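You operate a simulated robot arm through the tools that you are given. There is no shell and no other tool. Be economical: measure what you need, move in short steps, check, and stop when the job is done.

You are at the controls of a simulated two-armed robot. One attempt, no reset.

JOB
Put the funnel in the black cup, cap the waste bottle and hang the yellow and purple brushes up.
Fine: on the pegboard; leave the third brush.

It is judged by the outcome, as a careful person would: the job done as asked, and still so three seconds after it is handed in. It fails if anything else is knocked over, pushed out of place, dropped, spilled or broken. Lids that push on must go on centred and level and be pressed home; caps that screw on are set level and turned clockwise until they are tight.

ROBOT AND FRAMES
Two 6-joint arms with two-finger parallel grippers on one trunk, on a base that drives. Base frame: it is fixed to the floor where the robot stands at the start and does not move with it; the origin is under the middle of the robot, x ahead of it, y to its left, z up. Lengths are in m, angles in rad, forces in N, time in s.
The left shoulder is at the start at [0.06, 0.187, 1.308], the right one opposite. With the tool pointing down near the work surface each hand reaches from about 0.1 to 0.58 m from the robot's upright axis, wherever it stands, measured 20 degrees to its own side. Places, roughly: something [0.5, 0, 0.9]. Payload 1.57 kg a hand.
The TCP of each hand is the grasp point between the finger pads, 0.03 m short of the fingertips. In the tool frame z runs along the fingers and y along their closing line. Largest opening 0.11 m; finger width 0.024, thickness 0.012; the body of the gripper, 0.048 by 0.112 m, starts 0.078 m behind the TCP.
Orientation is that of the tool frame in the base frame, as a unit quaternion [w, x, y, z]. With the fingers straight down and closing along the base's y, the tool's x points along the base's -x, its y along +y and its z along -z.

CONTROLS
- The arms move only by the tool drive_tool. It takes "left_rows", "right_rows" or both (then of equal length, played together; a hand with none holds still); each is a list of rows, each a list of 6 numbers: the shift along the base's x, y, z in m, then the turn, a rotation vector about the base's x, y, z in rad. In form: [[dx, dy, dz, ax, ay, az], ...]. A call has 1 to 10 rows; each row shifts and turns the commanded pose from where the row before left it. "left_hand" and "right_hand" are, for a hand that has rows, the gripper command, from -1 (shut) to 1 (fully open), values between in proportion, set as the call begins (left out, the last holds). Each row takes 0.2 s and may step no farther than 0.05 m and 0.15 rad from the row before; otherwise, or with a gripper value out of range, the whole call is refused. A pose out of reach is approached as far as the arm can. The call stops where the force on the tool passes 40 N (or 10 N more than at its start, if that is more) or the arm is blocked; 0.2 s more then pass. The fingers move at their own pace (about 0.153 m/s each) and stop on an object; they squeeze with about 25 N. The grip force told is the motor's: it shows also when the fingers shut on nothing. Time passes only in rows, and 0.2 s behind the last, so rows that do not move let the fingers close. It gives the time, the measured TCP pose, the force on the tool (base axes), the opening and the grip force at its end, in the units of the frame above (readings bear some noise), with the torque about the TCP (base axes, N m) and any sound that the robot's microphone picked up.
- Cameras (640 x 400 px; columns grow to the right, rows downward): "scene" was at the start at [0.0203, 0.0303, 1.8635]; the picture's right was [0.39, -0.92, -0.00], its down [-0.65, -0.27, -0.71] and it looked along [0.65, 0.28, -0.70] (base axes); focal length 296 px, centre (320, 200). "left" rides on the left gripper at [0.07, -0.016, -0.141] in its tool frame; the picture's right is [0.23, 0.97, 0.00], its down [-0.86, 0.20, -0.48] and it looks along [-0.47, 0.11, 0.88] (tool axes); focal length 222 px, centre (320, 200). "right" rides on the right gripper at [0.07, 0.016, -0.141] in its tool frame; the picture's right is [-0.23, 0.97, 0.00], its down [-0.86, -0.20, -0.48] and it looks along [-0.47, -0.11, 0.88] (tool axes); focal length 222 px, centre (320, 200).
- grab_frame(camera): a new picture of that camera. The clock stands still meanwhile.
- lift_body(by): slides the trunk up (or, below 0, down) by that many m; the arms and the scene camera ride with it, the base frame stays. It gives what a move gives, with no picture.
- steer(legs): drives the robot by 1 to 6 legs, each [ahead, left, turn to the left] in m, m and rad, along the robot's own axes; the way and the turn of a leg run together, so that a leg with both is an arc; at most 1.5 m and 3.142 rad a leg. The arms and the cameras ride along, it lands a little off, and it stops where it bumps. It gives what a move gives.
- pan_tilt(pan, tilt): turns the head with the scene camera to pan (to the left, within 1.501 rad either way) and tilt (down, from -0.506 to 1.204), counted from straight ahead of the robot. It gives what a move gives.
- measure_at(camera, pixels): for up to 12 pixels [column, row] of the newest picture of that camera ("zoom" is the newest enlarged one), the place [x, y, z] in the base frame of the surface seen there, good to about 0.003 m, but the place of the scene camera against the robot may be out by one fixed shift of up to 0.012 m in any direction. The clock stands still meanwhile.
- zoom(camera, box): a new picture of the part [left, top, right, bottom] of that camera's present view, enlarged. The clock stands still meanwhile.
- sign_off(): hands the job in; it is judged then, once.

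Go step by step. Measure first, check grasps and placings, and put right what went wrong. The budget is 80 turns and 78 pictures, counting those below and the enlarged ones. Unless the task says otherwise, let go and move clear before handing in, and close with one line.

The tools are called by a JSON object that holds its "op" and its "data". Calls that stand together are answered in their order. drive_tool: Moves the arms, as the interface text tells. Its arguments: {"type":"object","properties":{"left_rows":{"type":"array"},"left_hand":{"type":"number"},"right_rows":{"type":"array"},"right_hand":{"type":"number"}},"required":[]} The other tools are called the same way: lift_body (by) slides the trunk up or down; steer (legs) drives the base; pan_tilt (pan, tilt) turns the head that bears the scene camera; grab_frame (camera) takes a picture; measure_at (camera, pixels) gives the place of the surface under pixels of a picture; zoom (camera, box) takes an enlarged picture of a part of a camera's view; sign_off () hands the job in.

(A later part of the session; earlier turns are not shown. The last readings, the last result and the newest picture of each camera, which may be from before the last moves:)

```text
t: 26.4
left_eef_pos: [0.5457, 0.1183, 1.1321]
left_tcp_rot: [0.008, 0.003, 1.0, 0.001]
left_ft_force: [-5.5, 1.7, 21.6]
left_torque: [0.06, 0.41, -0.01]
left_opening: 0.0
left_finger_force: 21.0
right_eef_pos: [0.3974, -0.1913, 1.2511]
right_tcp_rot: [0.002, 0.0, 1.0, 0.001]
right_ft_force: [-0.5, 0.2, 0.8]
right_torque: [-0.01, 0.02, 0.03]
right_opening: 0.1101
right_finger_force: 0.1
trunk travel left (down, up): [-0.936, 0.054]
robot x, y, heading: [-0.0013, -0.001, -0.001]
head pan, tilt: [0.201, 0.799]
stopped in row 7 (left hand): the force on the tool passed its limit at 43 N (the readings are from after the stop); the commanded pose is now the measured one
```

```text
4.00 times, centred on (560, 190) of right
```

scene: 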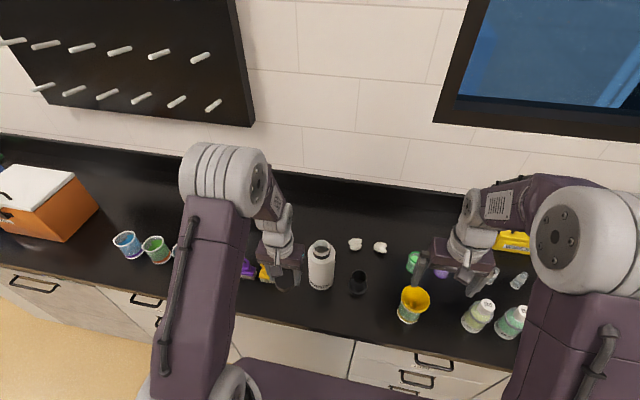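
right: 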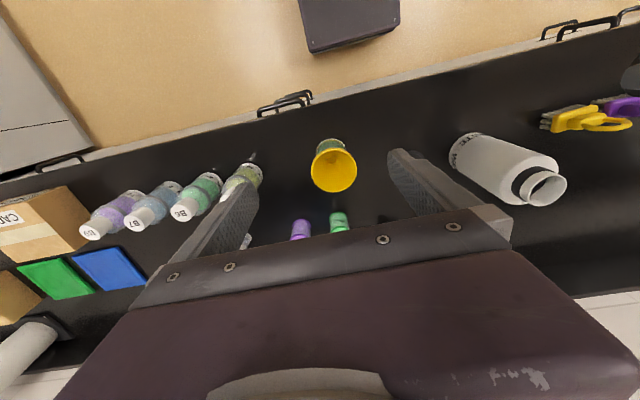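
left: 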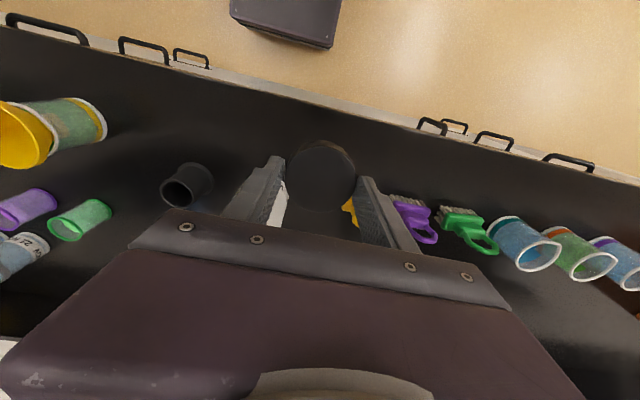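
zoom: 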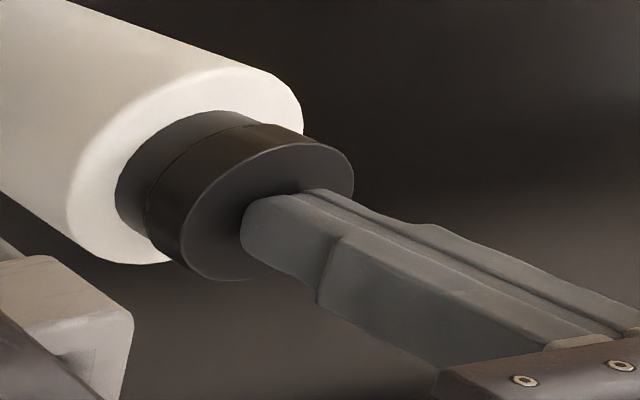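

Cap withstands 43 N at z≈1.102 without moving. To rule out a thread, I'll regrip and try one more clockwise turn, watching torque.

{"op": "drive_tool", "data": {"left_rows": [[0, 0, 0.025, 0, 0, 0], [0, -0.001, 0.01, 0, 0, 0], [0, 0, 0, 0, 0, 0], [0, 0, -0.025, 0, 0, 0], [0, 0, -0.025, 0, 0, 0]], "left_hand": 0.5}}

{"op": "drive_tool", "data": {"left_rows": [[0, 0, 0, 0, 0, 0], [0, 0, 0, 0, 0, 0], [0, 0, -0.002, 0, 0, -0.145], [0, 0, 0, 0, 0, -0.145], [0, 0, 0, 0, 0, -0.145], [0, 0, 0, 0, 0, -0.145], [0, 0, 0, 0, 0, -0.145], [0, 0, 0, 0, 0, -0.145], [0, 0, 0, 0, 0, -0.145], [0, 0, 0, 0, 0, -0.145]], "left_hand": -1}}

{"op": "drive_tool", "data": {"left_rows": [[0, 0, 0, 0, 0, -0.145], [0, 0, 0, 0, 0, -0.145], [0, 0, 0, 0, 0, -0.145], [0, 0, 0, 0, 0, -0.145], [0, 0, 0, 0, 0, -0.145], [0, 0, 0, 0, 0, -0.145], [0, 0, 0, 0, 0, -0.145], [0, 0, 0, 0, 0, -0.145], [0, 0, 0, 0, 0, -0.145]]}}

{"op": "zoom", "data": {"camera": "right", "box": [440, 110, 640, 240]}}

```text
t: 27.6
left_eef_pos: [0.5491, 0.1154, 1.1135]
left_tcp_rot: [0.004, 0.004, 1.0, 0.0]
left_ft_force: [-0.7, -0.1, -0.9]
left_torque: [0.0, 0.04, -0.02]
left_opening: 0.0826
left_finger_force: 0.0
right_eef_pos: [0.4002, -0.1912, 1.2491]
right_tcp_rot: [-0.001, 0.0, 1.0, 0.0]
right_ft_force: [-0.3, 0.9, -0.6]
right_torque: [-0.02, 0.01, 0.01]
right_opening: 0.11
right_finger_force: 0.2
trunk travel left (down, up): [-0.936, 0.054]
robot x, y, heading: [0.0034, 0.0038, 0.005]
head pan, tilt: [0.201, 0.799]
```

```text
t: 29.8
left_eef_pos: [0.5469, 0.1149, 1.1129]
left_tcp_rot: [0.005, 0.551, 0.834, -0.003]
left_ft_force: [-1.3, -6.6, 11.4]
left_torque: [-0.56, 0.12, 0.0]
left_opening: 0.0581
left_finger_force: 25.3
right_eef_pos: [0.3969, -0.1919, 1.2501]
right_tcp_rot: [0.001, 0.0, 1.0, 0.001]
right_ft_force: [1.0, 0.6, 0.3]
right_torque: [0.01, 0.02, 0.0]
right_opening: 0.11
right_finger_force: 0.1
trunk travel left (down, up): [-0.936, 0.054]
robot x, y, heading: [0.0013, 0.0036, -0.001]
head pan, tilt: [0.201, 0.799]
```

```text
t: 31.8
left_eef_pos: [0.5488, 0.1179, 1.1129]
left_tcp_rot: [0.002, 0.945, 0.328, -0.003]
left_ft_force: [-1.6, 5.0, 6.2]
left_torque: [0.91, -0.06, 0.21]
left_opening: 0.0579
left_finger_force: 24.8
right_eef_pos: [0.3987, -0.1894, 1.25]
right_tcp_rot: [0.001, 0.0, 1.0, -0.001]
right_ft_force: [-0.4, 0.2, 0.0]
right_torque: [-0.02, 0.0, 0.0]
right_opening: 0.1099
right_finger_force: 0.0
trunk travel left (down, up): [-0.936, 0.054]
robot x, y, heading: [0.0029, 0.0018, 0.002]
head pan, tilt: [0.201, 0.799]
```

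```text
3.08 times, centred on (540, 175) of right
```

zoom: 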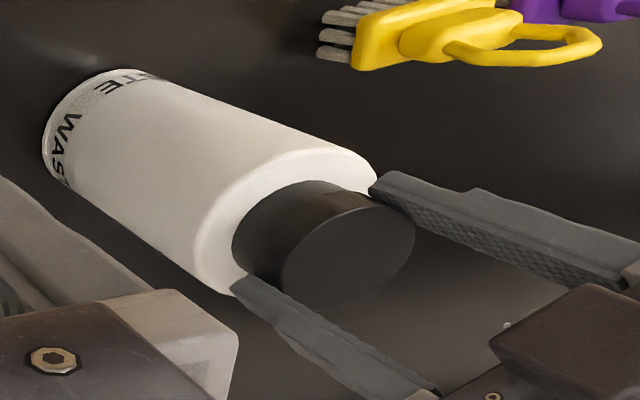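

Torque rose to 0.21 N m and the label has just begun to turn with it, so it was a thread and it's now tight. Release and inspect.

{"op": "drive_tool", "data": {"left_rows": [[0, 0, 0, 0, 0, 0], [0, 0, 0, 0, 0, 0], [0, 0, 0.04, 0, 0, 0], [0, 0, 0.04, 0, 0, 0]], "left_hand": 0.5}}

{"op": "zoom", "data": {"camera": "right", "box": [480, 140, 600, 220]}}

```text
t: 32.8
left_eef_pos: [0.5473, 0.1169, 1.1936]
left_tcp_rot: [0.001, 0.944, 0.329, -0.005]
left_ft_force: [-0.9, -0.3, 0.4]
left_torque: [-0.03, -0.06, -0.01]
left_opening: 0.0824
left_finger_force: 0.0
right_eef_pos: [0.3989, -0.1915, 1.2495]
right_tcp_rot: [0.0, 0.0, 1.0, 0.0]
right_ft_force: [0.2, -0.1, -1.0]
right_torque: [0.03, 0.01, 0.0]
right_opening: 0.1099
right_finger_force: 0.0
trunk travel left (down, up): [-0.936, 0.054]
robot x, y, heading: [-0.0009, 0.0004, 0.006]
head pan, tilt: [0.201, 0.799]
```

```text
5.00 times, centred on (540, 180) of right
```

zoom: 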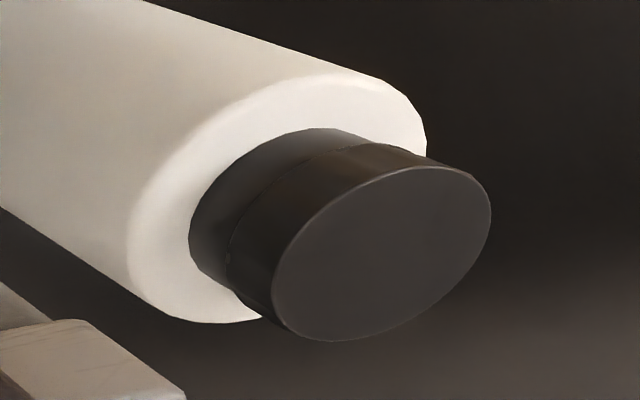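

{"op": "measure_at", "data": {"camera": "zoom", "pixels": [[280, 270], [345, 195], [430, 170], [483, 205], [460, 280], [340, 335], [382, 250], [230, 250], [240, 175], [425, 152]]}}

{"op": "drive_tool", "data": {"left_rows": [[0, 0, 0, 0, 0, 0.145], [0, 0, 0, 0, 0, 0.145], [0, 0, 0, 0, 0, 0.145], [0, 0, 0, 0, 0, 0.145], [0, 0, 0, 0, 0, 0.145], [0, 0, 0, 0, 0, 0.145], [0, 0, 0, 0, 0, 0.145], [0, 0, 0, 0, 0, 0.145], [0, 0, 0, 0, 0, 0.145], [0, 0, 0, 0, 0, 0.145]]}}

{"op": "drive_tool", "data": {"left_rows": [[0, 0, 0, 0, 0, 0.145], [0, 0, 0, 0, 0, 0.145], [0, 0, 0, 0, 0, 0.145], [0, 0, 0, 0, 0, 0.145], [0, 0, 0, 0, 0, 0.145], [0, 0, 0, 0, 0, 0.145], [0, 0, 0, 0, 0, 0.145]]}}

```text
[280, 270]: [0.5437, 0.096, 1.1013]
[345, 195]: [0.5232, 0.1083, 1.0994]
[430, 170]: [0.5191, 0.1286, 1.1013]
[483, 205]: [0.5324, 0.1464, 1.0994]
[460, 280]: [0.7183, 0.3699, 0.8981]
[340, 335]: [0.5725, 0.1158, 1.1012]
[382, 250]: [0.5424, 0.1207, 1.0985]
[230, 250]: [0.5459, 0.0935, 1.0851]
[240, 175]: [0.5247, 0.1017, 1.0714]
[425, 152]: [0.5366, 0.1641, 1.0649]
```

```text
t: 35.0
left_eef_pos: [0.549, 0.1161, 1.1915]
left_tcp_rot: [0.005, 0.488, 0.873, -0.002]
left_ft_force: [-0.4, -0.3, -0.8]
left_torque: [0.02, 0.0, 0.01]
left_opening: 0.0827
left_finger_force: 0.0
right_eef_pos: [0.4001, -0.1902, 1.2506]
right_tcp_rot: [0.0, 0.0, 1.0, -0.001]
right_ft_force: [1.0, 0.1, -0.4]
right_torque: [-0.01, -0.03, 0.0]
right_opening: 0.1101
right_finger_force: 0.0
trunk travel left (down, up): [-0.936, 0.054]
robot x, y, heading: [0.0003, -0.0004, -0.001]
head pan, tilt: [0.201, 0.799]
```

```text
t: 36.6
left_eef_pos: [0.5474, 0.1159, 1.1924]
left_tcp_rot: [0.005, 0.001, 1.0, 0.0]
left_ft_force: [-0.2, 0.5, 0.2]
left_torque: [-0.04, 0.0, 0.02]
left_opening: 0.0825
left_finger_force: 0.0
right_eef_pos: [0.3997, -0.1903, 1.2488]
right_tcp_rot: [0.0, 0.0, 1.0, -0.001]
right_ft_force: [-0.2, -1.3, -1.2]
right_torque: [-0.01, 0.04, 0.03]
right_opening: 0.11
right_finger_force: 0.1
trunk travel left (down, up): [-0.936, 0.054]
robot x, y, heading: [-0.0006, 0.0029, -0.001]
head pan, tilt: [0.201, 0.799]
```

Cap has sunk ~1.5 mm and is level at z≈1.100; its centre is now ≈(0.546,0.121). I'll regrip once more, with slight down-pressure to hold the bottle, to confirm tightness.

{"op": "drive_tool", "data": {"left_rows": [[-0.001, 0.0045, -0.04, -0.009, 0, 0], [0, 0, -0.039, 0, 0, 0], [0, 0, 0, 0, 0, 0]]}}

{"op": "drive_tool", "data": {"left_rows": [[0, 0, 0, 0, 0, 0], [0, 0, 0, 0, 0, 0], [0, 0, -0.002, 0, 0, 0], [0, 0, -0.001, 0, 0, -0.1], [0, 0, 0, 0, 0, -0.1], [0, 0, 0, 0, 0, -0.1]], "left_hand": -1}}

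{"op": "zoom", "data": {"camera": "right", "box": [440, 110, 640, 240]}}

```text
t: 37.4
left_eef_pos: [0.5472, 0.1213, 1.1123]
left_tcp_rot: [0.007, 0.002, 1.0, -0.006]
left_ft_force: [0.9, 0.4, -0.3]
left_torque: [-0.02, -0.03, -0.01]
left_opening: 0.0824
left_finger_force: 0.1
right_eef_pos: [0.3991, -0.1916, 1.2495]
right_tcp_rot: [0.001, 0.0, 1.0, 0.0]
right_ft_force: [0.3, -0.6, 0.5]
right_torque: [0.0, -0.01, 0.02]
right_opening: 0.1099
right_finger_force: 0.0
trunk travel left (down, up): [-0.936, 0.054]
robot x, y, heading: [-0.003, 0.0019, 0.001]
head pan, tilt: [0.201, 0.799]
```

```text
t: 38.8
left_eef_pos: [0.545, 0.1206, 1.1118]
left_tcp_rot: [0.006, 0.152, 0.988, -0.005]
left_ft_force: [-0.6, -1.9, 15.3]
left_torque: [-0.07, 0.05, 0.42]
left_opening: 0.0559
left_finger_force: 25.5
right_eef_pos: [0.3965, -0.1923, 1.2513]
right_tcp_rot: [0.001, 0.0, 1.0, -0.001]
right_ft_force: [-1.2, -0.3, -0.5]
right_torque: [0.05, 0.01, 0.0]
right_opening: 0.1098
right_finger_force: 0.1
trunk travel left (down, up): [-0.936, 0.054]
robot x, y, heading: [0.0023, -0.0023, 0.0]
head pan, tilt: [0.201, 0.799]
```

```text
3.08 times, centred on (540, 175) of right
```

zoom: 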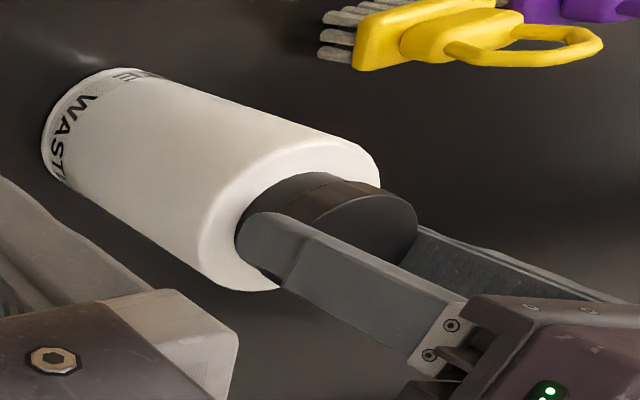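

Torque at once 0.42 N m with the bottle turning as one: the cap is tight. Release, rise, and park the left hand; then bring the right hand to the funnel.

{"op": "drive_tool", "data": {"left_rows": [[0, 0, 0, 0, 0, 0], [0, 0, 0, 0, 0, 0], [0, 0, 0.04, 0, 0, 0], [0, 0, 0.04, 0, 0, 0.1], [0, 0, 0.04, 0, 0, 0.1], [-0.04, 0.03, 0.02, 0, 0, 0.1], [-0.04, 0.03, 0.02, 0, 0, 0], [-0.03, 0.03, 0.02, 0, 0, 0]], "left_hand": 0.5}}

{"op": "drive_tool", "data": {"right_rows": [[-0.01, -0.005, -0.04, 0, 0, 0], [-0.01, -0.005, -0.04, 0, 0, 0], [-0.01, 0, -0.04, 0, 0, 0]]}}

{"op": "grab_frame", "data": {"camera": "right"}}

{"op": "grab_frame", "data": {"camera": "scene"}}

```text
refused: row 6 steps farther than a row can; nothing moved
```

```text
t: 39.6
left_eef_pos: [0.5452, 0.1221, 1.1105]
left_tcp_rot: [0.005, 0.152, 0.988, -0.005]
left_ft_force: [-0.9, -1.1, 15.8]
left_torque: [-0.02, -0.05, 0.23]
left_opening: 0.0559
left_finger_force: 25.2
right_eef_pos: [0.3682, -0.2035, 1.13]
right_tcp_rot: [0.002, 0.0, 1.0, 0.001]
right_ft_force: [0.0, 0.0, -0.8]
right_torque: [0.0, 0.04, 0.02]
right_opening: 0.11
right_finger_force: 0.1
trunk travel left (down, up): [-0.936, 0.054]
robot x, y, heading: [-0.0045, -0.0029, -0.001]
head pan, tilt: [0.201, 0.799]
```

```text
45 pictures are left
```

right: 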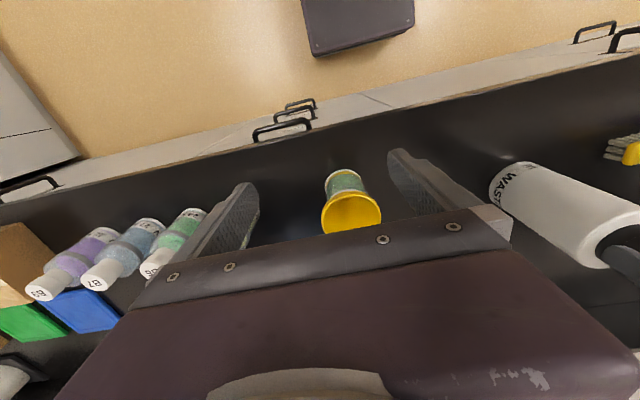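

```text
44 pictures are left
```

scene: 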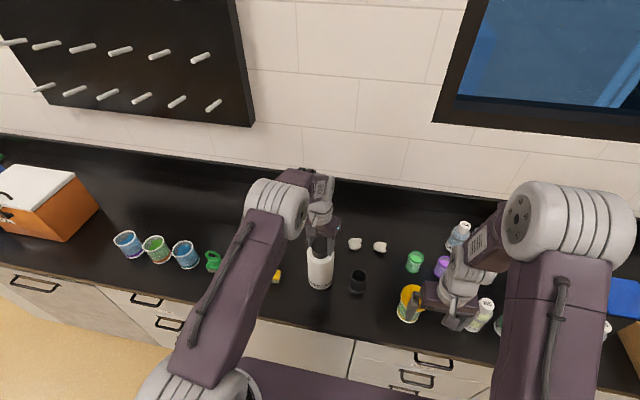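

The left release was refused for a step too long; redo with smaller steps. Meanwhile measure the funnel rim in the right view ((321,215)–(382,213)).

{"op": "drive_tool", "data": {"left_rows": [[0, 0, 0, 0, 0, 0], [0, 0, 0, 0, 0, 0], [0, 0, 0.04, 0, 0, 0], [0, 0, 0.04, 0, 0, 0.1], [0, 0, 0.04, 0, 0, 0.1], [-0.03, 0.025, 0.01, 0, 0, 0.1], [-0.03, 0.03, 0.01, 0, 0, 0], [-0.03, 0.03, 0.01, 0, 0, 0]], "left_hand": 0.5}}

{"op": "zoom", "data": {"camera": "right", "box": [300, 150, 400, 240]}}

```text
t: 41.4
left_eef_pos: [0.4548, 0.2057, 1.2583]
left_tcp_rot: [0.006, 0.002, 1.0, -0.006]
left_ft_force: [-0.6, 0.3, -0.2]
left_torque: [-0.02, 0.0, -0.01]
left_opening: 0.0826
left_finger_force: 0.0
right_eef_pos: [0.369, -0.2016, 1.1303]
right_tcp_rot: [0.001, 0.001, 1.0, 0.0]
right_ft_force: [-0.2, 0.4, -0.1]
right_torque: [-0.01, -0.01, 0.02]
right_opening: 0.1101
right_finger_force: 0.0
trunk travel left (down, up): [-0.936, 0.054]
robot x, y, heading: [0.0007, 0.0001, 0.002]
head pan, tilt: [0.201, 0.799]
```

```text
4.44 times, centred on (350, 195) of right
```

zoom: 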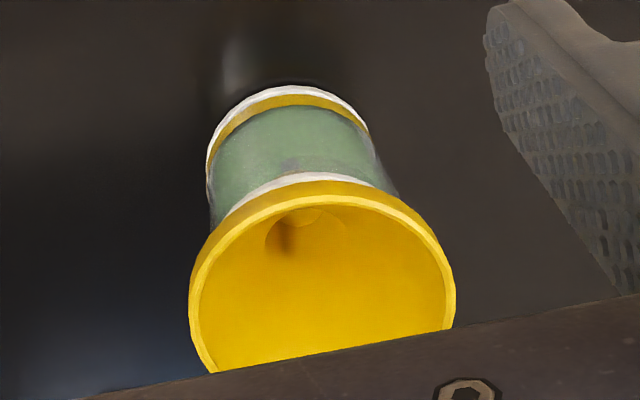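

{"op": "measure_at", "data": {"camera": "zoom", "pixels": [[195, 300], [448, 290], [330, 188], [250, 215], [415, 220], [208, 365], [452, 322], [290, 185], [212, 190], [300, 93], [300, 88], [395, 190]]}}

```text
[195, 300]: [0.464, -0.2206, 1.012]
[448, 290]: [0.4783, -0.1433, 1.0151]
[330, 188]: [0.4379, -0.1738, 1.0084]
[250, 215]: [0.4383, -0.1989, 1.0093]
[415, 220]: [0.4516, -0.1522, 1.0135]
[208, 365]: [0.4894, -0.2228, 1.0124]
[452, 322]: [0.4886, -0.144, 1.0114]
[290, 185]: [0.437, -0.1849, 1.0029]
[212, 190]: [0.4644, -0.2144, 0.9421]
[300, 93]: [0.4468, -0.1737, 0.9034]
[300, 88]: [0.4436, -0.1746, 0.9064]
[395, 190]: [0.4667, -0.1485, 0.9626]
```

Funnel rim is level at z≈1.012, centre ≈(0.478,−0.183), diameter ≈0.082. Check clearance to the nearby bottle before descending.

{"op": "measure_at", "data": {"camera": "right", "pixels": [[205, 212], [188, 215], [150, 268], [172, 240], [560, 200], [335, 175]]}}

{"op": "drive_tool", "data": {"right_rows": [[0.036, 0.006, 0, 0, 0, 0], [0.036, 0.006, 0, 0, 0, 0], [0.037, 0.0065, 0, 0, 0, 0], [0, 0, -0.03, 0, 0, 0], [0, 0, -0.02, 0, 0, 0], [0, 0, 0, 0, 0, 0]]}}

{"op": "grab_frame", "data": {"camera": "right"}}

```text
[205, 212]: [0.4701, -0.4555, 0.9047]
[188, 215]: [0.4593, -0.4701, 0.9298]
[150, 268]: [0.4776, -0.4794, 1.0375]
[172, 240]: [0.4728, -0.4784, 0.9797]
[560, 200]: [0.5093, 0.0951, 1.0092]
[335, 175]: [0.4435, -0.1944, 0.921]
```

```text
t: 42.8
left_eef_pos: [0.4558, 0.2057, 1.2582]
left_tcp_rot: [0.005, 0.003, 1.0, -0.006]
left_ft_force: [-0.5, 0.7, 0.3]
left_torque: [0.01, 0.04, 0.0]
left_opening: 0.0827
left_finger_force: 0.0
right_eef_pos: [0.4792, -0.1817, 1.0816]
right_tcp_rot: [0.0, -0.001, 1.0, 0.0]
right_ft_force: [0.2, 0.3, 0.4]
right_torque: [-0.01, 0.0, -0.01]
right_opening: 0.1101
right_finger_force: 0.1
trunk travel left (down, up): [-0.936, 0.054]
robot x, y, heading: [-0.0024, -0.0022, 0.002]
head pan, tilt: [0.201, 0.799]
```

```text
42 pictures are left
```

right: 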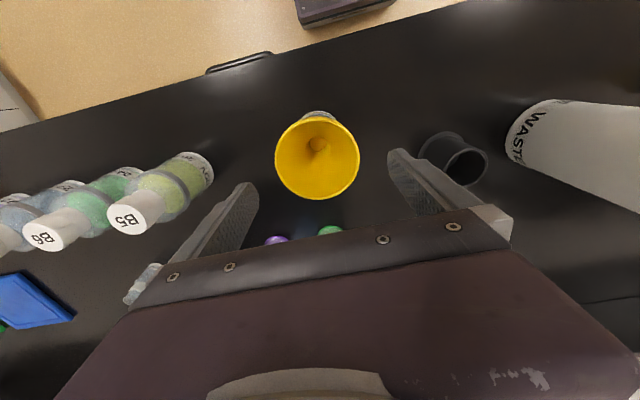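

{"op": "measure_at", "data": {"camera": "right", "pixels": [[276, 158], [359, 158], [318, 119], [318, 198], [290, 130], [347, 188], [205, 175], [150, 205], [420, 150], [486, 165], [460, 140], [460, 185]]}}

```text
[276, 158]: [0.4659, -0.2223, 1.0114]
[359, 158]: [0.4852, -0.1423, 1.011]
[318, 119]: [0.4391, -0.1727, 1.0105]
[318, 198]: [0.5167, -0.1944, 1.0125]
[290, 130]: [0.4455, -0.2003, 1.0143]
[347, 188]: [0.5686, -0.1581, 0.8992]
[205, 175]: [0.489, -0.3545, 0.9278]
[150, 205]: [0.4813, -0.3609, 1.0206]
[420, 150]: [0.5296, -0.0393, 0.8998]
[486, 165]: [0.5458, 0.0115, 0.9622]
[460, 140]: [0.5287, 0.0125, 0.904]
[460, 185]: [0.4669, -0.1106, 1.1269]
```

Centre confirmed (0.478,−0.182), nothing within finger paths. Descend and grip the rim.

{"op": "drive_tool", "data": {"right_rows": [[-0.001, 0, -0.035, 0, 0, 0], [0, 0, -0.03, 0, 0, 0], [0, 0, -0.01, 0, 0, 0]]}}

{"op": "drive_tool", "data": {"right_rows": [[0, 0, 0, 0, 0, 0], [0, 0, 0, 0, 0, 0], [0, 0, 0, 0, 0, 0]], "right_hand": -1}}

{"op": "drive_tool", "data": {"right_rows": [[0, 0, 0.01, 0, 0, 0], [0, 0, 0.02, 0, 0, 0], [0, 0, 0.02, 0, 0, 0], [0, 0, 0, 0, 0, 0]]}}

{"op": "grab_frame", "data": {"camera": "right"}}

{"op": "zoom", "data": {"camera": "scene", "box": [340, 230, 480, 340]}}

```text
t: 43.6
left_eef_pos: [0.4571, 0.2068, 1.2587]
left_tcp_rot: [0.006, 0.003, 1.0, -0.005]
left_ft_force: [0.0, -0.2, -0.2]
left_torque: [0.01, 0.0, -0.03]
left_opening: 0.0826
left_finger_force: 0.0
right_eef_pos: [0.4774, -0.1821, 1.0044]
right_tcp_rot: [0.0, 0.0, 1.0, 0.0]
right_ft_force: [0.7, -0.6, -0.4]
right_torque: [0.01, 0.01, 0.0]
right_opening: 0.11
right_finger_force: 0.0
trunk travel left (down, up): [-0.936, 0.054]
robot x, y, heading: [0.0003, -0.0009, -0.001]
head pan, tilt: [0.201, 0.799]
```

```text
t: 44.4
left_eef_pos: [0.4554, 0.2041, 1.2573]
left_tcp_rot: [0.005, 0.003, 1.0, -0.005]
left_ft_force: [0.7, 0.3, -0.3]
left_torque: [0.0, -0.01, 0.02]
left_opening: 0.0826
left_finger_force: 0.1
right_eef_pos: [0.4779, -0.1821, 1.0049]
right_tcp_rot: [0.0, 0.0, 1.0, 0.0]
right_ft_force: [-0.4, -0.8, 0.3]
right_torque: [0.0, -0.03, 0.01]
right_opening: 0.0833
right_finger_force: 25.3
trunk travel left (down, up): [-0.936, 0.054]
robot x, y, heading: [-0.0005, 0.0026, 0.002]
head pan, tilt: [0.201, 0.799]
```

```text
t: 45.4
left_eef_pos: [0.4561, 0.2052, 1.2586]
left_tcp_rot: [0.005, 0.002, 1.0, -0.006]
left_ft_force: [0.2, -0.1, 0.3]
left_torque: [0.0, 0.03, 0.02]
left_opening: 0.0825
left_finger_force: 0.0
right_eef_pos: [0.4778, -0.1821, 1.055]
right_tcp_rot: [0.0, 0.0, 1.0, 0.001]
right_ft_force: [0.3, 0.2, 0.6]
right_torque: [-0.02, 0.04, -0.01]
right_opening: 0.083
right_finger_force: 25.1
trunk travel left (down, up): [-0.936, 0.054]
robot x, y, heading: [-0.0005, -0.0016, -0.002]
head pan, tilt: [0.201, 0.799]
```

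```text
41 pictures are left
```

right: 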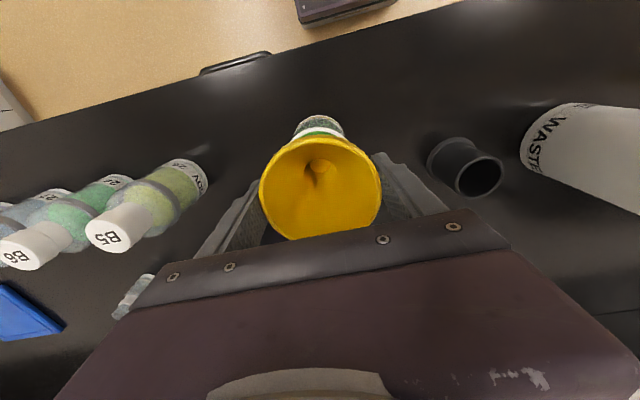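

```text
3.64 times, centred on (410, 285) of scene
```

zoom: 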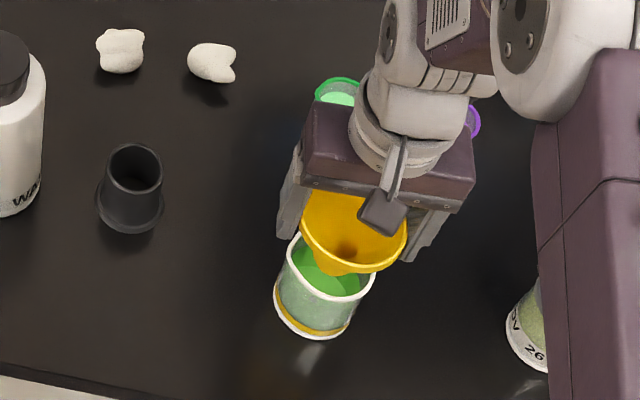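

Funnel is lifted cleanly and the cup stays. Measure the black cup's rim in the right view around (480,177), and raise the funnel more.

{"op": "measure_at", "data": {"camera": "right", "pixels": [[456, 182], [502, 170], [478, 156], [480, 196], [463, 165], [497, 190], [430, 155], [480, 178], [321, 185], [265, 195], [378, 190]]}}

{"op": "drive_tool", "data": {"right_rows": [[0, 0, 0.04, 0, 0, 0], [0, 0, 0.04, 0, 0, 0], [0, 0, 0.04, 0, 0, 0], [0, 0, 0, 0, 0, 0]]}}

{"op": "zoom", "data": {"camera": "scene", "box": [330, 200, 490, 330]}}

```text
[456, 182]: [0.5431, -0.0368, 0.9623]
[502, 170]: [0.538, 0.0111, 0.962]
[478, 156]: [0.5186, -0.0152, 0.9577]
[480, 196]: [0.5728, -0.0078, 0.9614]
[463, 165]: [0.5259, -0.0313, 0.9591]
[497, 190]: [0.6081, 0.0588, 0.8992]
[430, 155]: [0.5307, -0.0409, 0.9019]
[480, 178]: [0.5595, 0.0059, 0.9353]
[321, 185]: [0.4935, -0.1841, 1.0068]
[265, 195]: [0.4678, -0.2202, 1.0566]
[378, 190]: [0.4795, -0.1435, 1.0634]
```

```text
t: 46.4
left_eef_pos: [0.457, 0.2046, 1.2574]
left_tcp_rot: [0.005, 0.002, 1.0, -0.006]
left_ft_force: [-0.2, -0.4, 0.6]
left_torque: [-0.03, -0.03, -0.03]
left_opening: 0.0826
left_finger_force: 0.0
right_eef_pos: [0.4774, -0.183, 1.174]
right_tcp_rot: [0.0, 0.001, 1.0, -0.001]
right_ft_force: [0.1, 0.3, -0.6]
right_torque: [0.02, -0.02, -0.04]
right_opening: 0.083
right_finger_force: 25.2
trunk travel left (down, up): [-0.936, 0.054]
robot x, y, heading: [-0.0042, -0.0035, 0.0]
head pan, tilt: [0.201, 0.799]
```

```text
3.08 times, centred on (410, 265) of scene
```

zoom: 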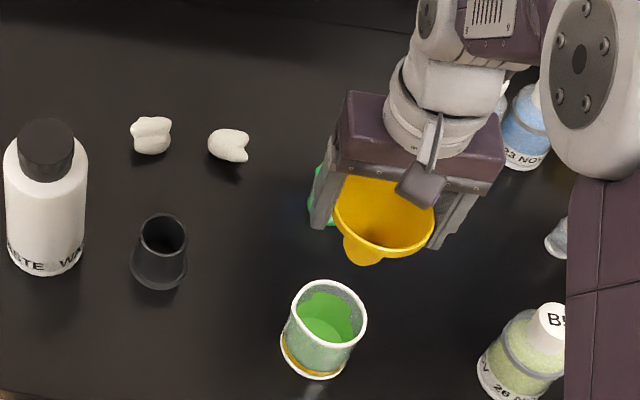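

Black cup rim centre ≈(0.545,−0.013), z 0.962; the funnel has a short spout. Move the funnel above it.

{"op": "drive_tool", "data": {"right_rows": [[0.017, 0.0425, 0, 0, 0, 0], [0.017, 0.0425, 0, 0, 0, 0], [0.017, 0.0425, 0, 0, 0, 0], [0.017, 0.0425, 0, 0, 0, 0], [0, 0, -0.04, 0, 0, 0], [0, 0, -0.03, 0, 0, 0], [0, 0, 0, 0, 0, 0]]}}

{"op": "zoom", "data": {"camera": "scene", "box": [300, 210, 440, 320]}}

{"op": "zoom", "data": {"camera": "left", "box": [0, 60, 240, 240]}}

```text
t: 48.0
left_eef_pos: [0.4567, 0.2045, 1.2584]
left_tcp_rot: [0.005, 0.003, 1.0, -0.005]
left_ft_force: [1.0, -0.3, -0.2]
left_torque: [-0.03, 0.0, -0.01]
left_opening: 0.0825
left_finger_force: 0.0
right_eef_pos: [0.5457, -0.0099, 1.1055]
right_tcp_rot: [0.0, 0.0, 1.0, 0.0]
right_ft_force: [-0.1, -0.7, -0.2]
right_torque: [-0.03, 0.0, 0.02]
right_opening: 0.0829
right_finger_force: 25.2
trunk travel left (down, up): [-0.936, 0.054]
robot x, y, heading: [0.0011, -0.0009, 0.001]
head pan, tilt: [0.201, 0.799]
```

```text
3.64 times, centred on (370, 265) of scene
```

zoom: 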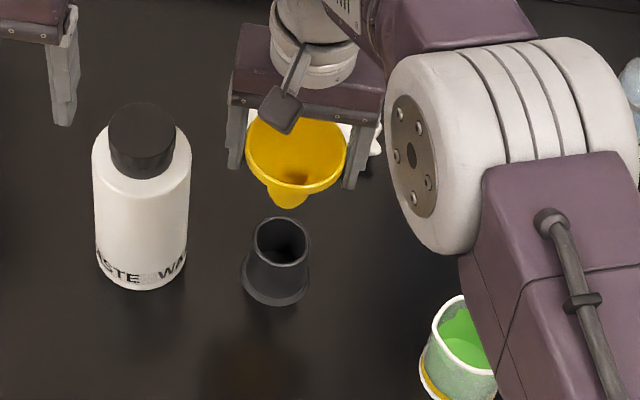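

```text
2.22 times, centred on (120, 150) of left
```

zoom: 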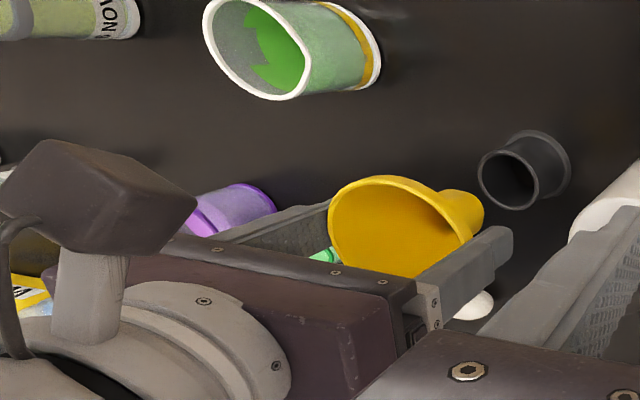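

{"op": "measure_at", "data": {"camera": "zoom", "pixels": [[481, 183], [536, 180], [500, 203], [510, 152], [527, 207], [478, 225], [460, 193], [484, 212], [330, 220], [400, 178], [470, 243], [390, 275]]}}

```text
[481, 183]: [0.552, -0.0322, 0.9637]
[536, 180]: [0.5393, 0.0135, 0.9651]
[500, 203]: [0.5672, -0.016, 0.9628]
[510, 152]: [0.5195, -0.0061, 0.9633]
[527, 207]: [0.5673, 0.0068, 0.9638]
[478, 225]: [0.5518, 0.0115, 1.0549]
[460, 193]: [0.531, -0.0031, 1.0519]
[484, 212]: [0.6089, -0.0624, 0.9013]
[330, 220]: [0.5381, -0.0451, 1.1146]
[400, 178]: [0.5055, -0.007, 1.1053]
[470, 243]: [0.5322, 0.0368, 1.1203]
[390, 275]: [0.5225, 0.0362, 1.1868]
```

Both cameras agree the funnel should shift ≈3.5 mm toward −y. Shift and lower, first to 1.03.

{"op": "drive_tool", "data": {"right_rows": [[-0.0005, -0.0035, 0, 0, 0, 0], [0, 0, -0.03, 0, 0, 0], [0, 0, -0.025, 0, 0, 0], [0, 0, -0.02, 0, 0, 0], [0, 0, 0, 0, 0, 0]]}}

{"op": "zoom", "data": {"camera": "scene", "box": [300, 210, 440, 320]}}

{"op": "zoom", "data": {"camera": "left", "box": [80, 60, 240, 180]}}

```text
t: 49.2
left_eef_pos: [0.4555, 0.2042, 1.2579]
left_tcp_rot: [0.005, 0.003, 1.0, -0.005]
left_ft_force: [0.0, 0.1, 0.0]
left_torque: [0.0, -0.03, -0.02]
left_opening: 0.0826
left_finger_force: 0.0
right_eef_pos: [0.5448, -0.0141, 1.0286]
right_tcp_rot: [0.0, 0.0, 1.0, 0.0]
right_ft_force: [0.5, 0.0, 0.3]
right_torque: [0.0, 0.02, 0.01]
right_opening: 0.083
right_finger_force: 24.9
trunk travel left (down, up): [-0.936, 0.054]
robot x, y, heading: [-0.0005, -0.0013, 0.002]
head pan, tilt: [0.201, 0.799]
```

```text
3.64 times, centred on (370, 265) of scene
```

zoom: 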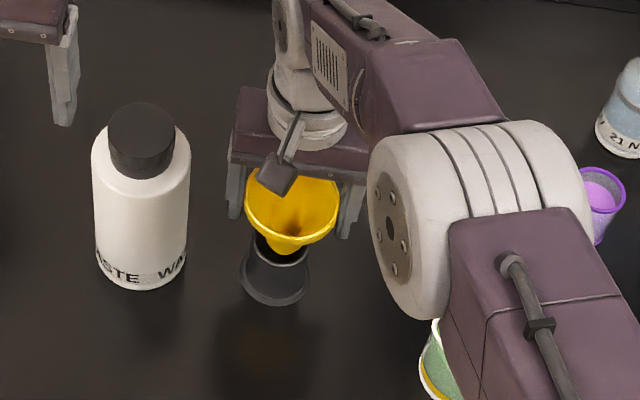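

```text
3.33 times, centred on (160, 120) of left
```

zoom: 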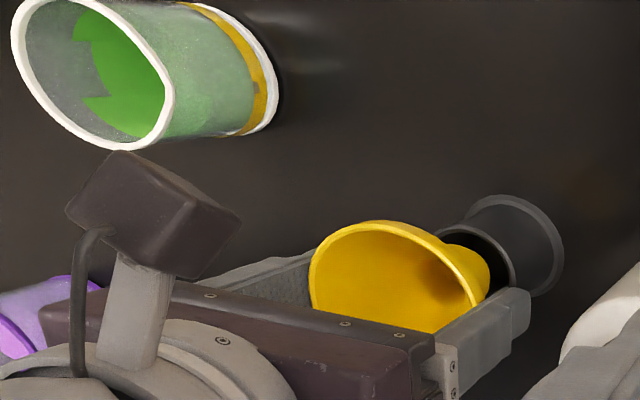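

The spout is entering the cup mouth. Lower gently with small steps.

{"op": "drive_tool", "data": {"right_rows": [[0, 0, -0.006, 0, 0, 0], [0, 0, -0.006, 0, 0, 0], [0, 0, -0.004, 0, 0, 0], [0, 0, 0, 0, 0, 0]]}}

{"op": "drive_tool", "data": {"right_rows": [[0, 0, -0.004, 0, 0, 0], [0, 0, -0.004, 0, 0, 0], [0, 0, 0, 0, 0, 0]]}}

{"op": "zoom", "data": {"camera": "scene", "box": [320, 230, 410, 300]}}

```text
t: 50.2
left_eef_pos: [0.4559, 0.2048, 1.2572]
left_tcp_rot: [0.006, 0.003, 1.0, -0.005]
left_ft_force: [-0.8, 0.0, -0.5]
left_torque: [-0.01, 0.03, 0.01]
left_opening: 0.0823
left_finger_force: 0.0
right_eef_pos: [0.5444, -0.0142, 1.0141]
right_tcp_rot: [0.0, 0.0, 1.0, 0.0]
right_ft_force: [0.1, -0.5, -0.3]
right_torque: [-0.01, -0.01, 0.01]
right_opening: 0.0829
right_finger_force: 25.2
trunk travel left (down, up): [-0.936, 0.054]
robot x, y, heading: [0.0025, 0.0004, -0.005]
head pan, tilt: [0.201, 0.799]
```

```text
t: 51.0
left_eef_pos: [0.4555, 0.2041, 1.2575]
left_tcp_rot: [0.005, 0.003, 1.0, -0.005]
left_ft_force: [0.1, -0.4, -0.1]
left_torque: [0.0, -0.01, 0.03]
left_opening: 0.0825
left_finger_force: 0.1
right_eef_pos: [0.5446, -0.0148, 1.0058]
right_tcp_rot: [0.0, 0.0, 1.0, 0.001]
right_ft_force: [-0.4, -0.2, -0.3]
right_torque: [-0.02, -0.04, -0.01]
right_opening: 0.0833
right_finger_force: 24.5
trunk travel left (down, up): [-0.936, 0.054]
robot x, y, heading: [0.0015, -0.0027, -0.002]
head pan, tilt: [0.201, 0.799]
```

```text
5.71 times, centred on (365, 265) of scene
```

zoom: 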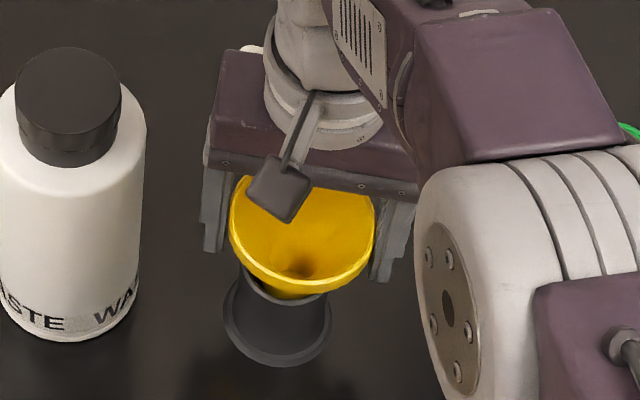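

Spout is inside, no contact force. Continue down a few mm at a time.

{"op": "drive_tool", "data": {"right_rows": [[0, 0, -0.003, 0, 0, 0], [0, 0, -0.003, 0, 0, 0], [0, 0, 0, 0, 0, 0]]}}

{"op": "drive_tool", "data": {"right_rows": [[0, 0, -0.003, 0, 0, 0], [0, 0, -0.002, 0, 0, 0], [0, 0, 0, 0, 0, 0]]}}

```text
t: 51.8
left_eef_pos: [0.4559, 0.2063, 1.2576]
left_tcp_rot: [0.005, 0.003, 1.0, -0.005]
left_ft_force: [-0.2, 0.1, 0.0]
left_torque: [0.01, 0.01, -0.01]
left_opening: 0.0825
left_finger_force: 0.1
right_eef_pos: [0.5446, -0.0158, 1.0004]
right_tcp_rot: [0.0, 0.0, 1.0, 0.0]
right_ft_force: [0.0, 0.0, -0.6]
right_torque: [0.05, -0.02, -0.02]
right_opening: 0.0831
right_finger_force: 24.9
trunk travel left (down, up): [-0.936, 0.054]
robot x, y, heading: [0.0004, -0.0028, -0.002]
head pan, tilt: [0.201, 0.799]
```

```text
t: 52.6
left_eef_pos: [0.4566, 0.2053, 1.2571]
left_tcp_rot: [0.005, 0.003, 1.0, -0.006]
left_ft_force: [0.3, 0.4, 0.0]
left_torque: [0.0, -0.01, 0.03]
left_opening: 0.0827
left_finger_force: 0.1
right_eef_pos: [0.5445, -0.0145, 0.996]
right_tcp_rot: [0.0, 0.0, 1.0, -0.001]
right_ft_force: [-0.6, 0.7, 0.4]
right_torque: [0.01, -0.01, 0.0]
right_opening: 0.0832
right_finger_force: 25.0
trunk travel left (down, up): [-0.936, 0.054]
robot x, y, heading: [0.0007, 0.0003, 0.002]
head pan, tilt: [0.201, 0.799]
```

{"op": "drive_tool", "data": {"right_rows": [[0, 0.001, -0.003, 0, 0, 0], [0, 0, -0.003, 0, 0, 0], [0, 0, 0, 0, 0, 0]]}}

{"op": "drive_tool", "data": {"right_rows": [[0, 0, -0.002, 0, 0, 0], [0, 0, -0.002, 0, 0, 0], [0, 0, 0, 0, 0, 0]]}}

{"op": "zoom", "data": {"camera": "scene", "box": [320, 230, 410, 300]}}

```text
t: 53.4
left_eef_pos: [0.4566, 0.2081, 1.257]
left_tcp_rot: [0.005, 0.002, 1.0, -0.006]
left_ft_force: [-0.3, -0.1, 0.5]
left_torque: [-0.01, -0.01, -0.01]
left_opening: 0.0823
left_finger_force: 0.0
right_eef_pos: [0.544, -0.0125, 0.9926]
right_tcp_rot: [0.002, -0.001, 1.0, 0.001]
right_ft_force: [10.4, 12.8, 15.5]
right_torque: [0.18, -0.15, 0.07]
right_opening: 0.083
right_finger_force: 25.1
right hand out of reach, approached as far as the arm can: row 2
trunk travel left (down, up): [-0.936, 0.054]
robot x, y, heading: [0.0032, 0.0009, 0.001]
head pan, tilt: [0.201, 0.799]
```

```text
t: 54.2
left_eef_pos: [0.4564, 0.2094, 1.2582]
left_tcp_rot: [0.005, 0.003, 1.0, -0.006]
left_ft_force: [0.8, 0.4, -0.1]
left_torque: [0.02, -0.01, 0.04]
left_opening: 0.0825
left_finger_force: 0.2
right_eef_pos: [0.5413, -0.0133, 0.9865]
right_tcp_rot: [0.001, 0.0, 1.0, -0.001]
right_ft_force: [9.3, 16.2, 15.8]
right_torque: [0.2, -0.04, -0.08]
right_opening: 0.0832
right_finger_force: 24.6
trunk travel left (down, up): [-0.936, 0.054]
robot x, y, heading: [0.0002, 0.0051, 0.002]
head pan, tilt: [0.201, 0.799]
```

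```text
5.71 times, centred on (365, 265) of scene
```

zoom: 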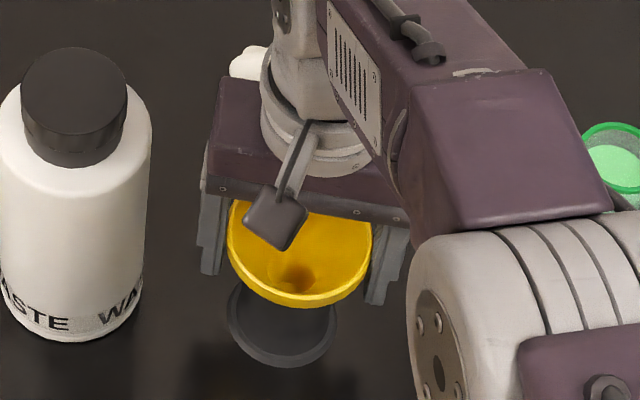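

The cone seats on the cup rim with sideways load (+x,+y). Relax by moving up and with that force, then check and release.

{"op": "drive_tool", "data": {"right_rows": [[0.001, 0.0015, 0.002, 0, 0, 0], [0.001, 0.001, 0, 0, 0, 0], [0, 0, 0, 0, 0, 0]]}}

```text
t: 55.0
left_eef_pos: [0.4562, 0.2054, 1.2576]
left_tcp_rot: [0.006, 0.002, 1.0, -0.005]
left_ft_force: [0.1, 0.4, 0.2]
left_torque: [0.0, 0.01, 0.0]
left_opening: 0.0829
left_finger_force: 0.1
right_eef_pos: [0.5397, -0.0122, 0.9879]
right_tcp_rot: [-0.002, 0.001, 1.0, -0.002]
right_ft_force: [0.5, 9.1, -0.8]
right_torque: [0.23, -0.03, -0.02]
right_opening: 0.0831
right_finger_force: 25.3
trunk travel left (down, up): [-0.936, 0.054]
robot x, y, heading: [0.0022, 0.0014, -0.002]
head pan, tilt: [0.201, 0.799]
```

{"op": "drive_tool", "data": {"right_rows": [[0, 0.0015, 0, 0, 0, 0], [0, 0.001, 0, 0, 0, 0], [0, 0, 0, 0, 0, 0]]}}

{"op": "drive_tool", "data": {"right_rows": [[0, 0, 0, 0, 0, 0], [0, 0, 0, 0, 0, 0]], "right_hand": 0.85}}

{"op": "zoom", "data": {"camera": "scene", "box": [320, 230, 410, 300]}}

```text
t: 55.8
left_eef_pos: [0.4571, 0.2048, 1.2581]
left_tcp_rot: [0.005, 0.002, 1.0, -0.005]
left_ft_force: [0.9, -0.2, 0.1]
left_torque: [-0.02, -0.03, -0.01]
left_opening: 0.0824
left_finger_force: 0.0
right_eef_pos: [0.5415, -0.0131, 0.9881]
right_tcp_rot: [0.0, 0.0, 1.0, 0.0]
right_ft_force: [0.6, -0.1, -0.1]
right_torque: [0.01, 0.0, -0.01]
right_opening: 0.0832
right_finger_force: 25.2
right hand out of reach, approached as far as the arm can: row 2
trunk travel left (down, up): [-0.936, 0.054]
robot x, y, heading: [0.0025, -0.002, -0.001]
head pan, tilt: [0.201, 0.799]
```

```text
t: 56.4
left_eef_pos: [0.456, 0.206, 1.2578]
left_tcp_rot: [0.006, 0.003, 1.0, -0.006]
left_ft_force: [0.3, 0.1, 0.1]
left_torque: [0.0, -0.04, 0.03]
left_opening: 0.0826
left_finger_force: 0.1
right_eef_pos: [0.5403, -0.0117, 0.9896]
right_tcp_rot: [0.0, 0.0, 1.0, 0.0]
right_ft_force: [0.8, -0.3, 0.0]
right_torque: [0.01, -0.01, -0.05]
right_opening: 0.1015
right_finger_force: 0.0
trunk travel left (down, up): [-0.936, 0.054]
robot x, y, heading: [0.0011, -0.0048, 0.003]
head pan, tilt: [0.201, 0.799]
```

```text
5.71 times, centred on (365, 265) of scene
```

zoom: 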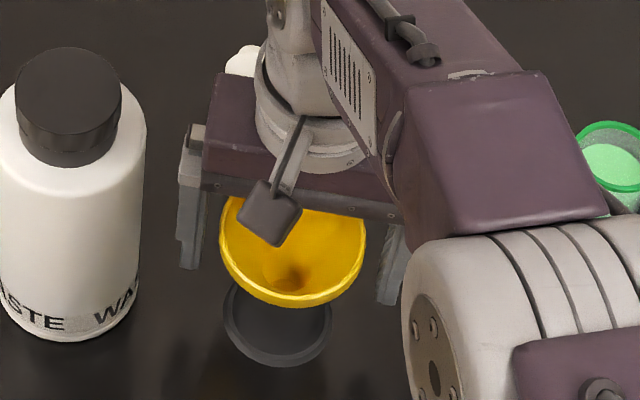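

Funnel released in the cup. Raise the right hand straight up and back, then inspect.

{"op": "drive_tool", "data": {"right_rows": [[0, 0, 0.02, 0, 0, 0], [0, 0, 0.04, 0, 0, 0], [0, 0, 0.04, 0, 0, 0], [-0.02, -0.03, 0.03, 0, 0, 0], [-0.02, -0.04, 0.02, 0, 0, 0], [-0.02, -0.04, 0.02, 0, 0, 0], [-0.02, -0.04, 0.02, 0, 0, 0]]}}

{"op": "zoom", "data": {"camera": "scene", "box": [300, 210, 440, 320]}}

{"op": "grab_frame", "data": {"camera": "left"}}

```text
t: 58.0
left_eef_pos: [0.4559, 0.2036, 1.2585]
left_tcp_rot: [0.007, 0.003, 1.0, -0.005]
left_ft_force: [0.0, 0.6, 1.1]
left_torque: [0.0, -0.04, 0.01]
left_opening: 0.0828
left_finger_force: 0.1
right_eef_pos: [0.46, -0.1671, 1.1795]
right_tcp_rot: [0.002, -0.001, 1.0, 0.0]
right_ft_force: [-0.6, 0.0, 0.5]
right_torque: [0.02, -0.01, 0.0]
right_opening: 0.1016
right_finger_force: 0.0
trunk travel left (down, up): [-0.936, 0.054]
robot x, y, heading: [-0.001, -0.0001, -0.0]
head pan, tilt: [0.201, 0.799]
```

```text
3.64 times, centred on (370, 265) of scene
```

zoom: 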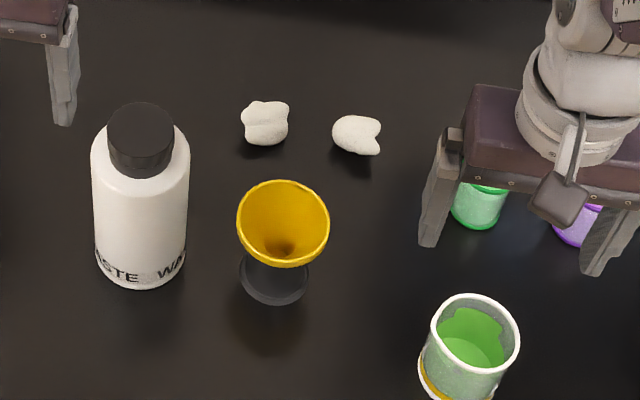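

```text
30 pictures are left
```

left: 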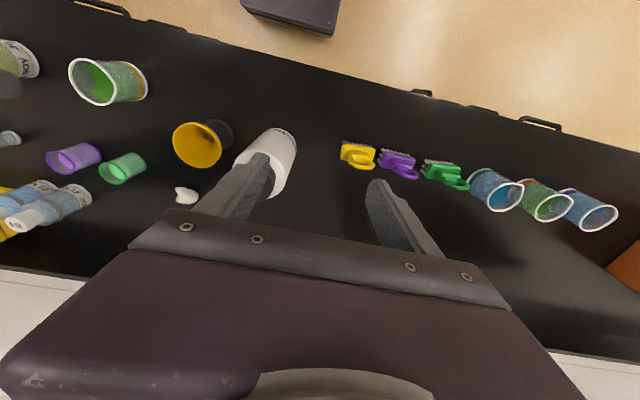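

Funnel stands level in the cup. Now the brushes: check loop geometry on the left view (yellow ≈(358,155)) and how far the base can go forward (base front at (290,12), counter edge).

{"op": "measure_at", "data": {"camera": "left", "pixels": [[290, 28], [330, 36], [420, 93], [300, 66], [345, 150], [374, 152], [358, 158], [366, 168], [350, 144], [385, 158], [412, 165], [408, 178]]}}

{"op": "zoom", "data": {"camera": "left", "box": [320, 120, 480, 210]}}

```text
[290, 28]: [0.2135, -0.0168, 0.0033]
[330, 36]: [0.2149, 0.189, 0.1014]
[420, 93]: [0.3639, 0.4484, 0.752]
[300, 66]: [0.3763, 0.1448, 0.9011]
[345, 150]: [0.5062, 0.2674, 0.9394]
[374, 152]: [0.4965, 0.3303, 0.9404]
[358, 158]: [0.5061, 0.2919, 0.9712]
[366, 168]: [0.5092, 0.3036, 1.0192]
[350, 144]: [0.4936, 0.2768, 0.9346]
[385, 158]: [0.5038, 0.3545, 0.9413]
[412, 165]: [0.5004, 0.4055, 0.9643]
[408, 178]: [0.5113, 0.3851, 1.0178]
```

```text
4.00 times, centred on (400, 165) of left
```

zoom: 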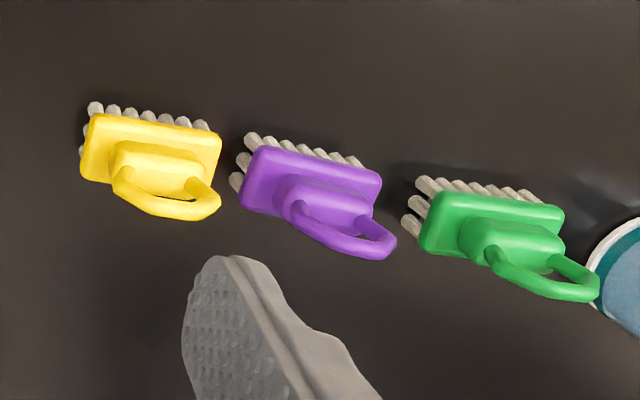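

{"op": "measure_at", "data": {"camera": "zoom", "pixels": [[97, 122], [214, 138], [92, 172], [213, 178], [160, 150], [165, 210], [122, 180], [212, 200], [262, 155], [375, 180], [308, 185], [345, 245]]}}

```text
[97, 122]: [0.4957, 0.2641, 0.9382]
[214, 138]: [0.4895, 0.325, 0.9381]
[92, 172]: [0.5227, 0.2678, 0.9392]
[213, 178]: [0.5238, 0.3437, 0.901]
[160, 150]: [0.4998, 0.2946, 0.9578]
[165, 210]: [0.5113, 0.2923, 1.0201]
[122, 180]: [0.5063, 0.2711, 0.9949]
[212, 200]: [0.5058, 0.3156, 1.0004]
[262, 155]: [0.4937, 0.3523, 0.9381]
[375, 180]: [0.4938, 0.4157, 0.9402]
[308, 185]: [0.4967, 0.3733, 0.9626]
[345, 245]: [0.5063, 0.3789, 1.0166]
```

Yellow brush: loop spans y≈0.271–0.316, z≈0.96–1.02 at x≈0.507, with its hole facing the robot; the base can go ~0.12 m forward. I'll pitch the left hand 45° and grip the loop's sides, leaving the hole open.

{"op": "drive_tool", "data": {"left_rows": [[-0.0065, 0.0148, -0.032, 0, -0.131, 0], [-0.0065, 0.0148, -0.032, 0, -0.131, 0], [-0.0065, 0.0148, -0.032, 0, -0.131, 0], [-0.0065, 0.0148, -0.032, 0, -0.131, 0], [-0.0065, 0.0148, -0.032, 0, -0.131, 0], [-0.0065, 0.0148, -0.032, 0, -0.131, 0], [0, 0, 0, 0, 0, 0]], "left_hand": 0.4}}

{"op": "grab_frame", "data": {"camera": "left"}}

```text
t: 59.6
left_eef_pos: [0.4191, 0.3157, 1.1041]
left_tcp_rot: [0.281, -0.003, 0.957, 0.074]
left_ft_force: [-0.3, -0.1, 0.0]
left_torque: [0.01, -0.01, 0.02]
left_opening: 0.0769
left_finger_force: 0.1
left hand out of reach, approached as far as the arm can: row 3, 4, 5
right_eef_pos: [0.4598, -0.166, 1.1794]
right_tcp_rot: [-0.001, 0.0, 1.0, 0.0]
right_ft_force: [0.4, 0.6, 0.2]
right_torque: [0.02, 0.02, 0.0]
right_opening: 0.1017
right_finger_force: 0.0
trunk travel left (down, up): [-0.936, 0.054]
robot x, y, heading: [0.0008, -0.0002, 0.0]
head pan, tilt: [0.201, 0.799]
```

```text
28 pictures are left
```

left: 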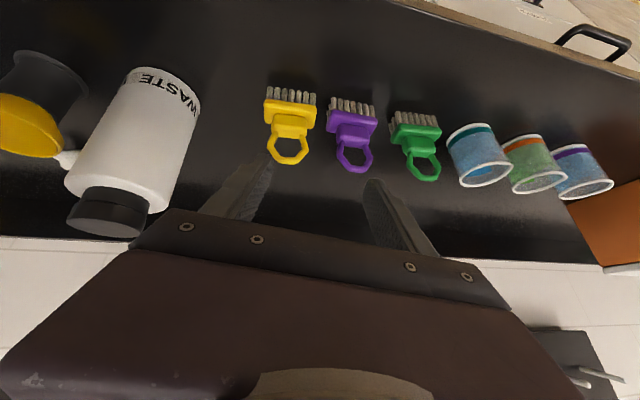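

The hand lags the commanded pose (out of reach mid-way). Hold a moment and re-read.

{"op": "drive_tool", "data": {"left_rows": [[0, 0, 0, 0, 0, 0], [0, 0, 0, 0, 0, 0], [0, 0, 0, 0, 0, 0]]}}

```text
t: 60.4
left_eef_pos: [0.4194, 0.3146, 1.1054]
left_tcp_rot: [0.281, -0.002, 0.957, 0.075]
left_ft_force: [0.9, -1.1, -0.3]
left_torque: [-0.01, 0.02, 0.02]
left_opening: 0.077
left_finger_force: 0.0
right_eef_pos: [0.4592, -0.1659, 1.1787]
right_tcp_rot: [0.0, 0.0, 1.0, 0.0]
right_ft_force: [-0.3, 0.0, 0.9]
right_torque: [0.02, 0.02, -0.02]
right_opening: 0.1018
right_finger_force: 0.1
trunk travel left (down, up): [-0.936, 0.054]
robot x, y, heading: [-0.0008, 0.0004, -0.002]
head pan, tilt: [0.201, 0.799]
```

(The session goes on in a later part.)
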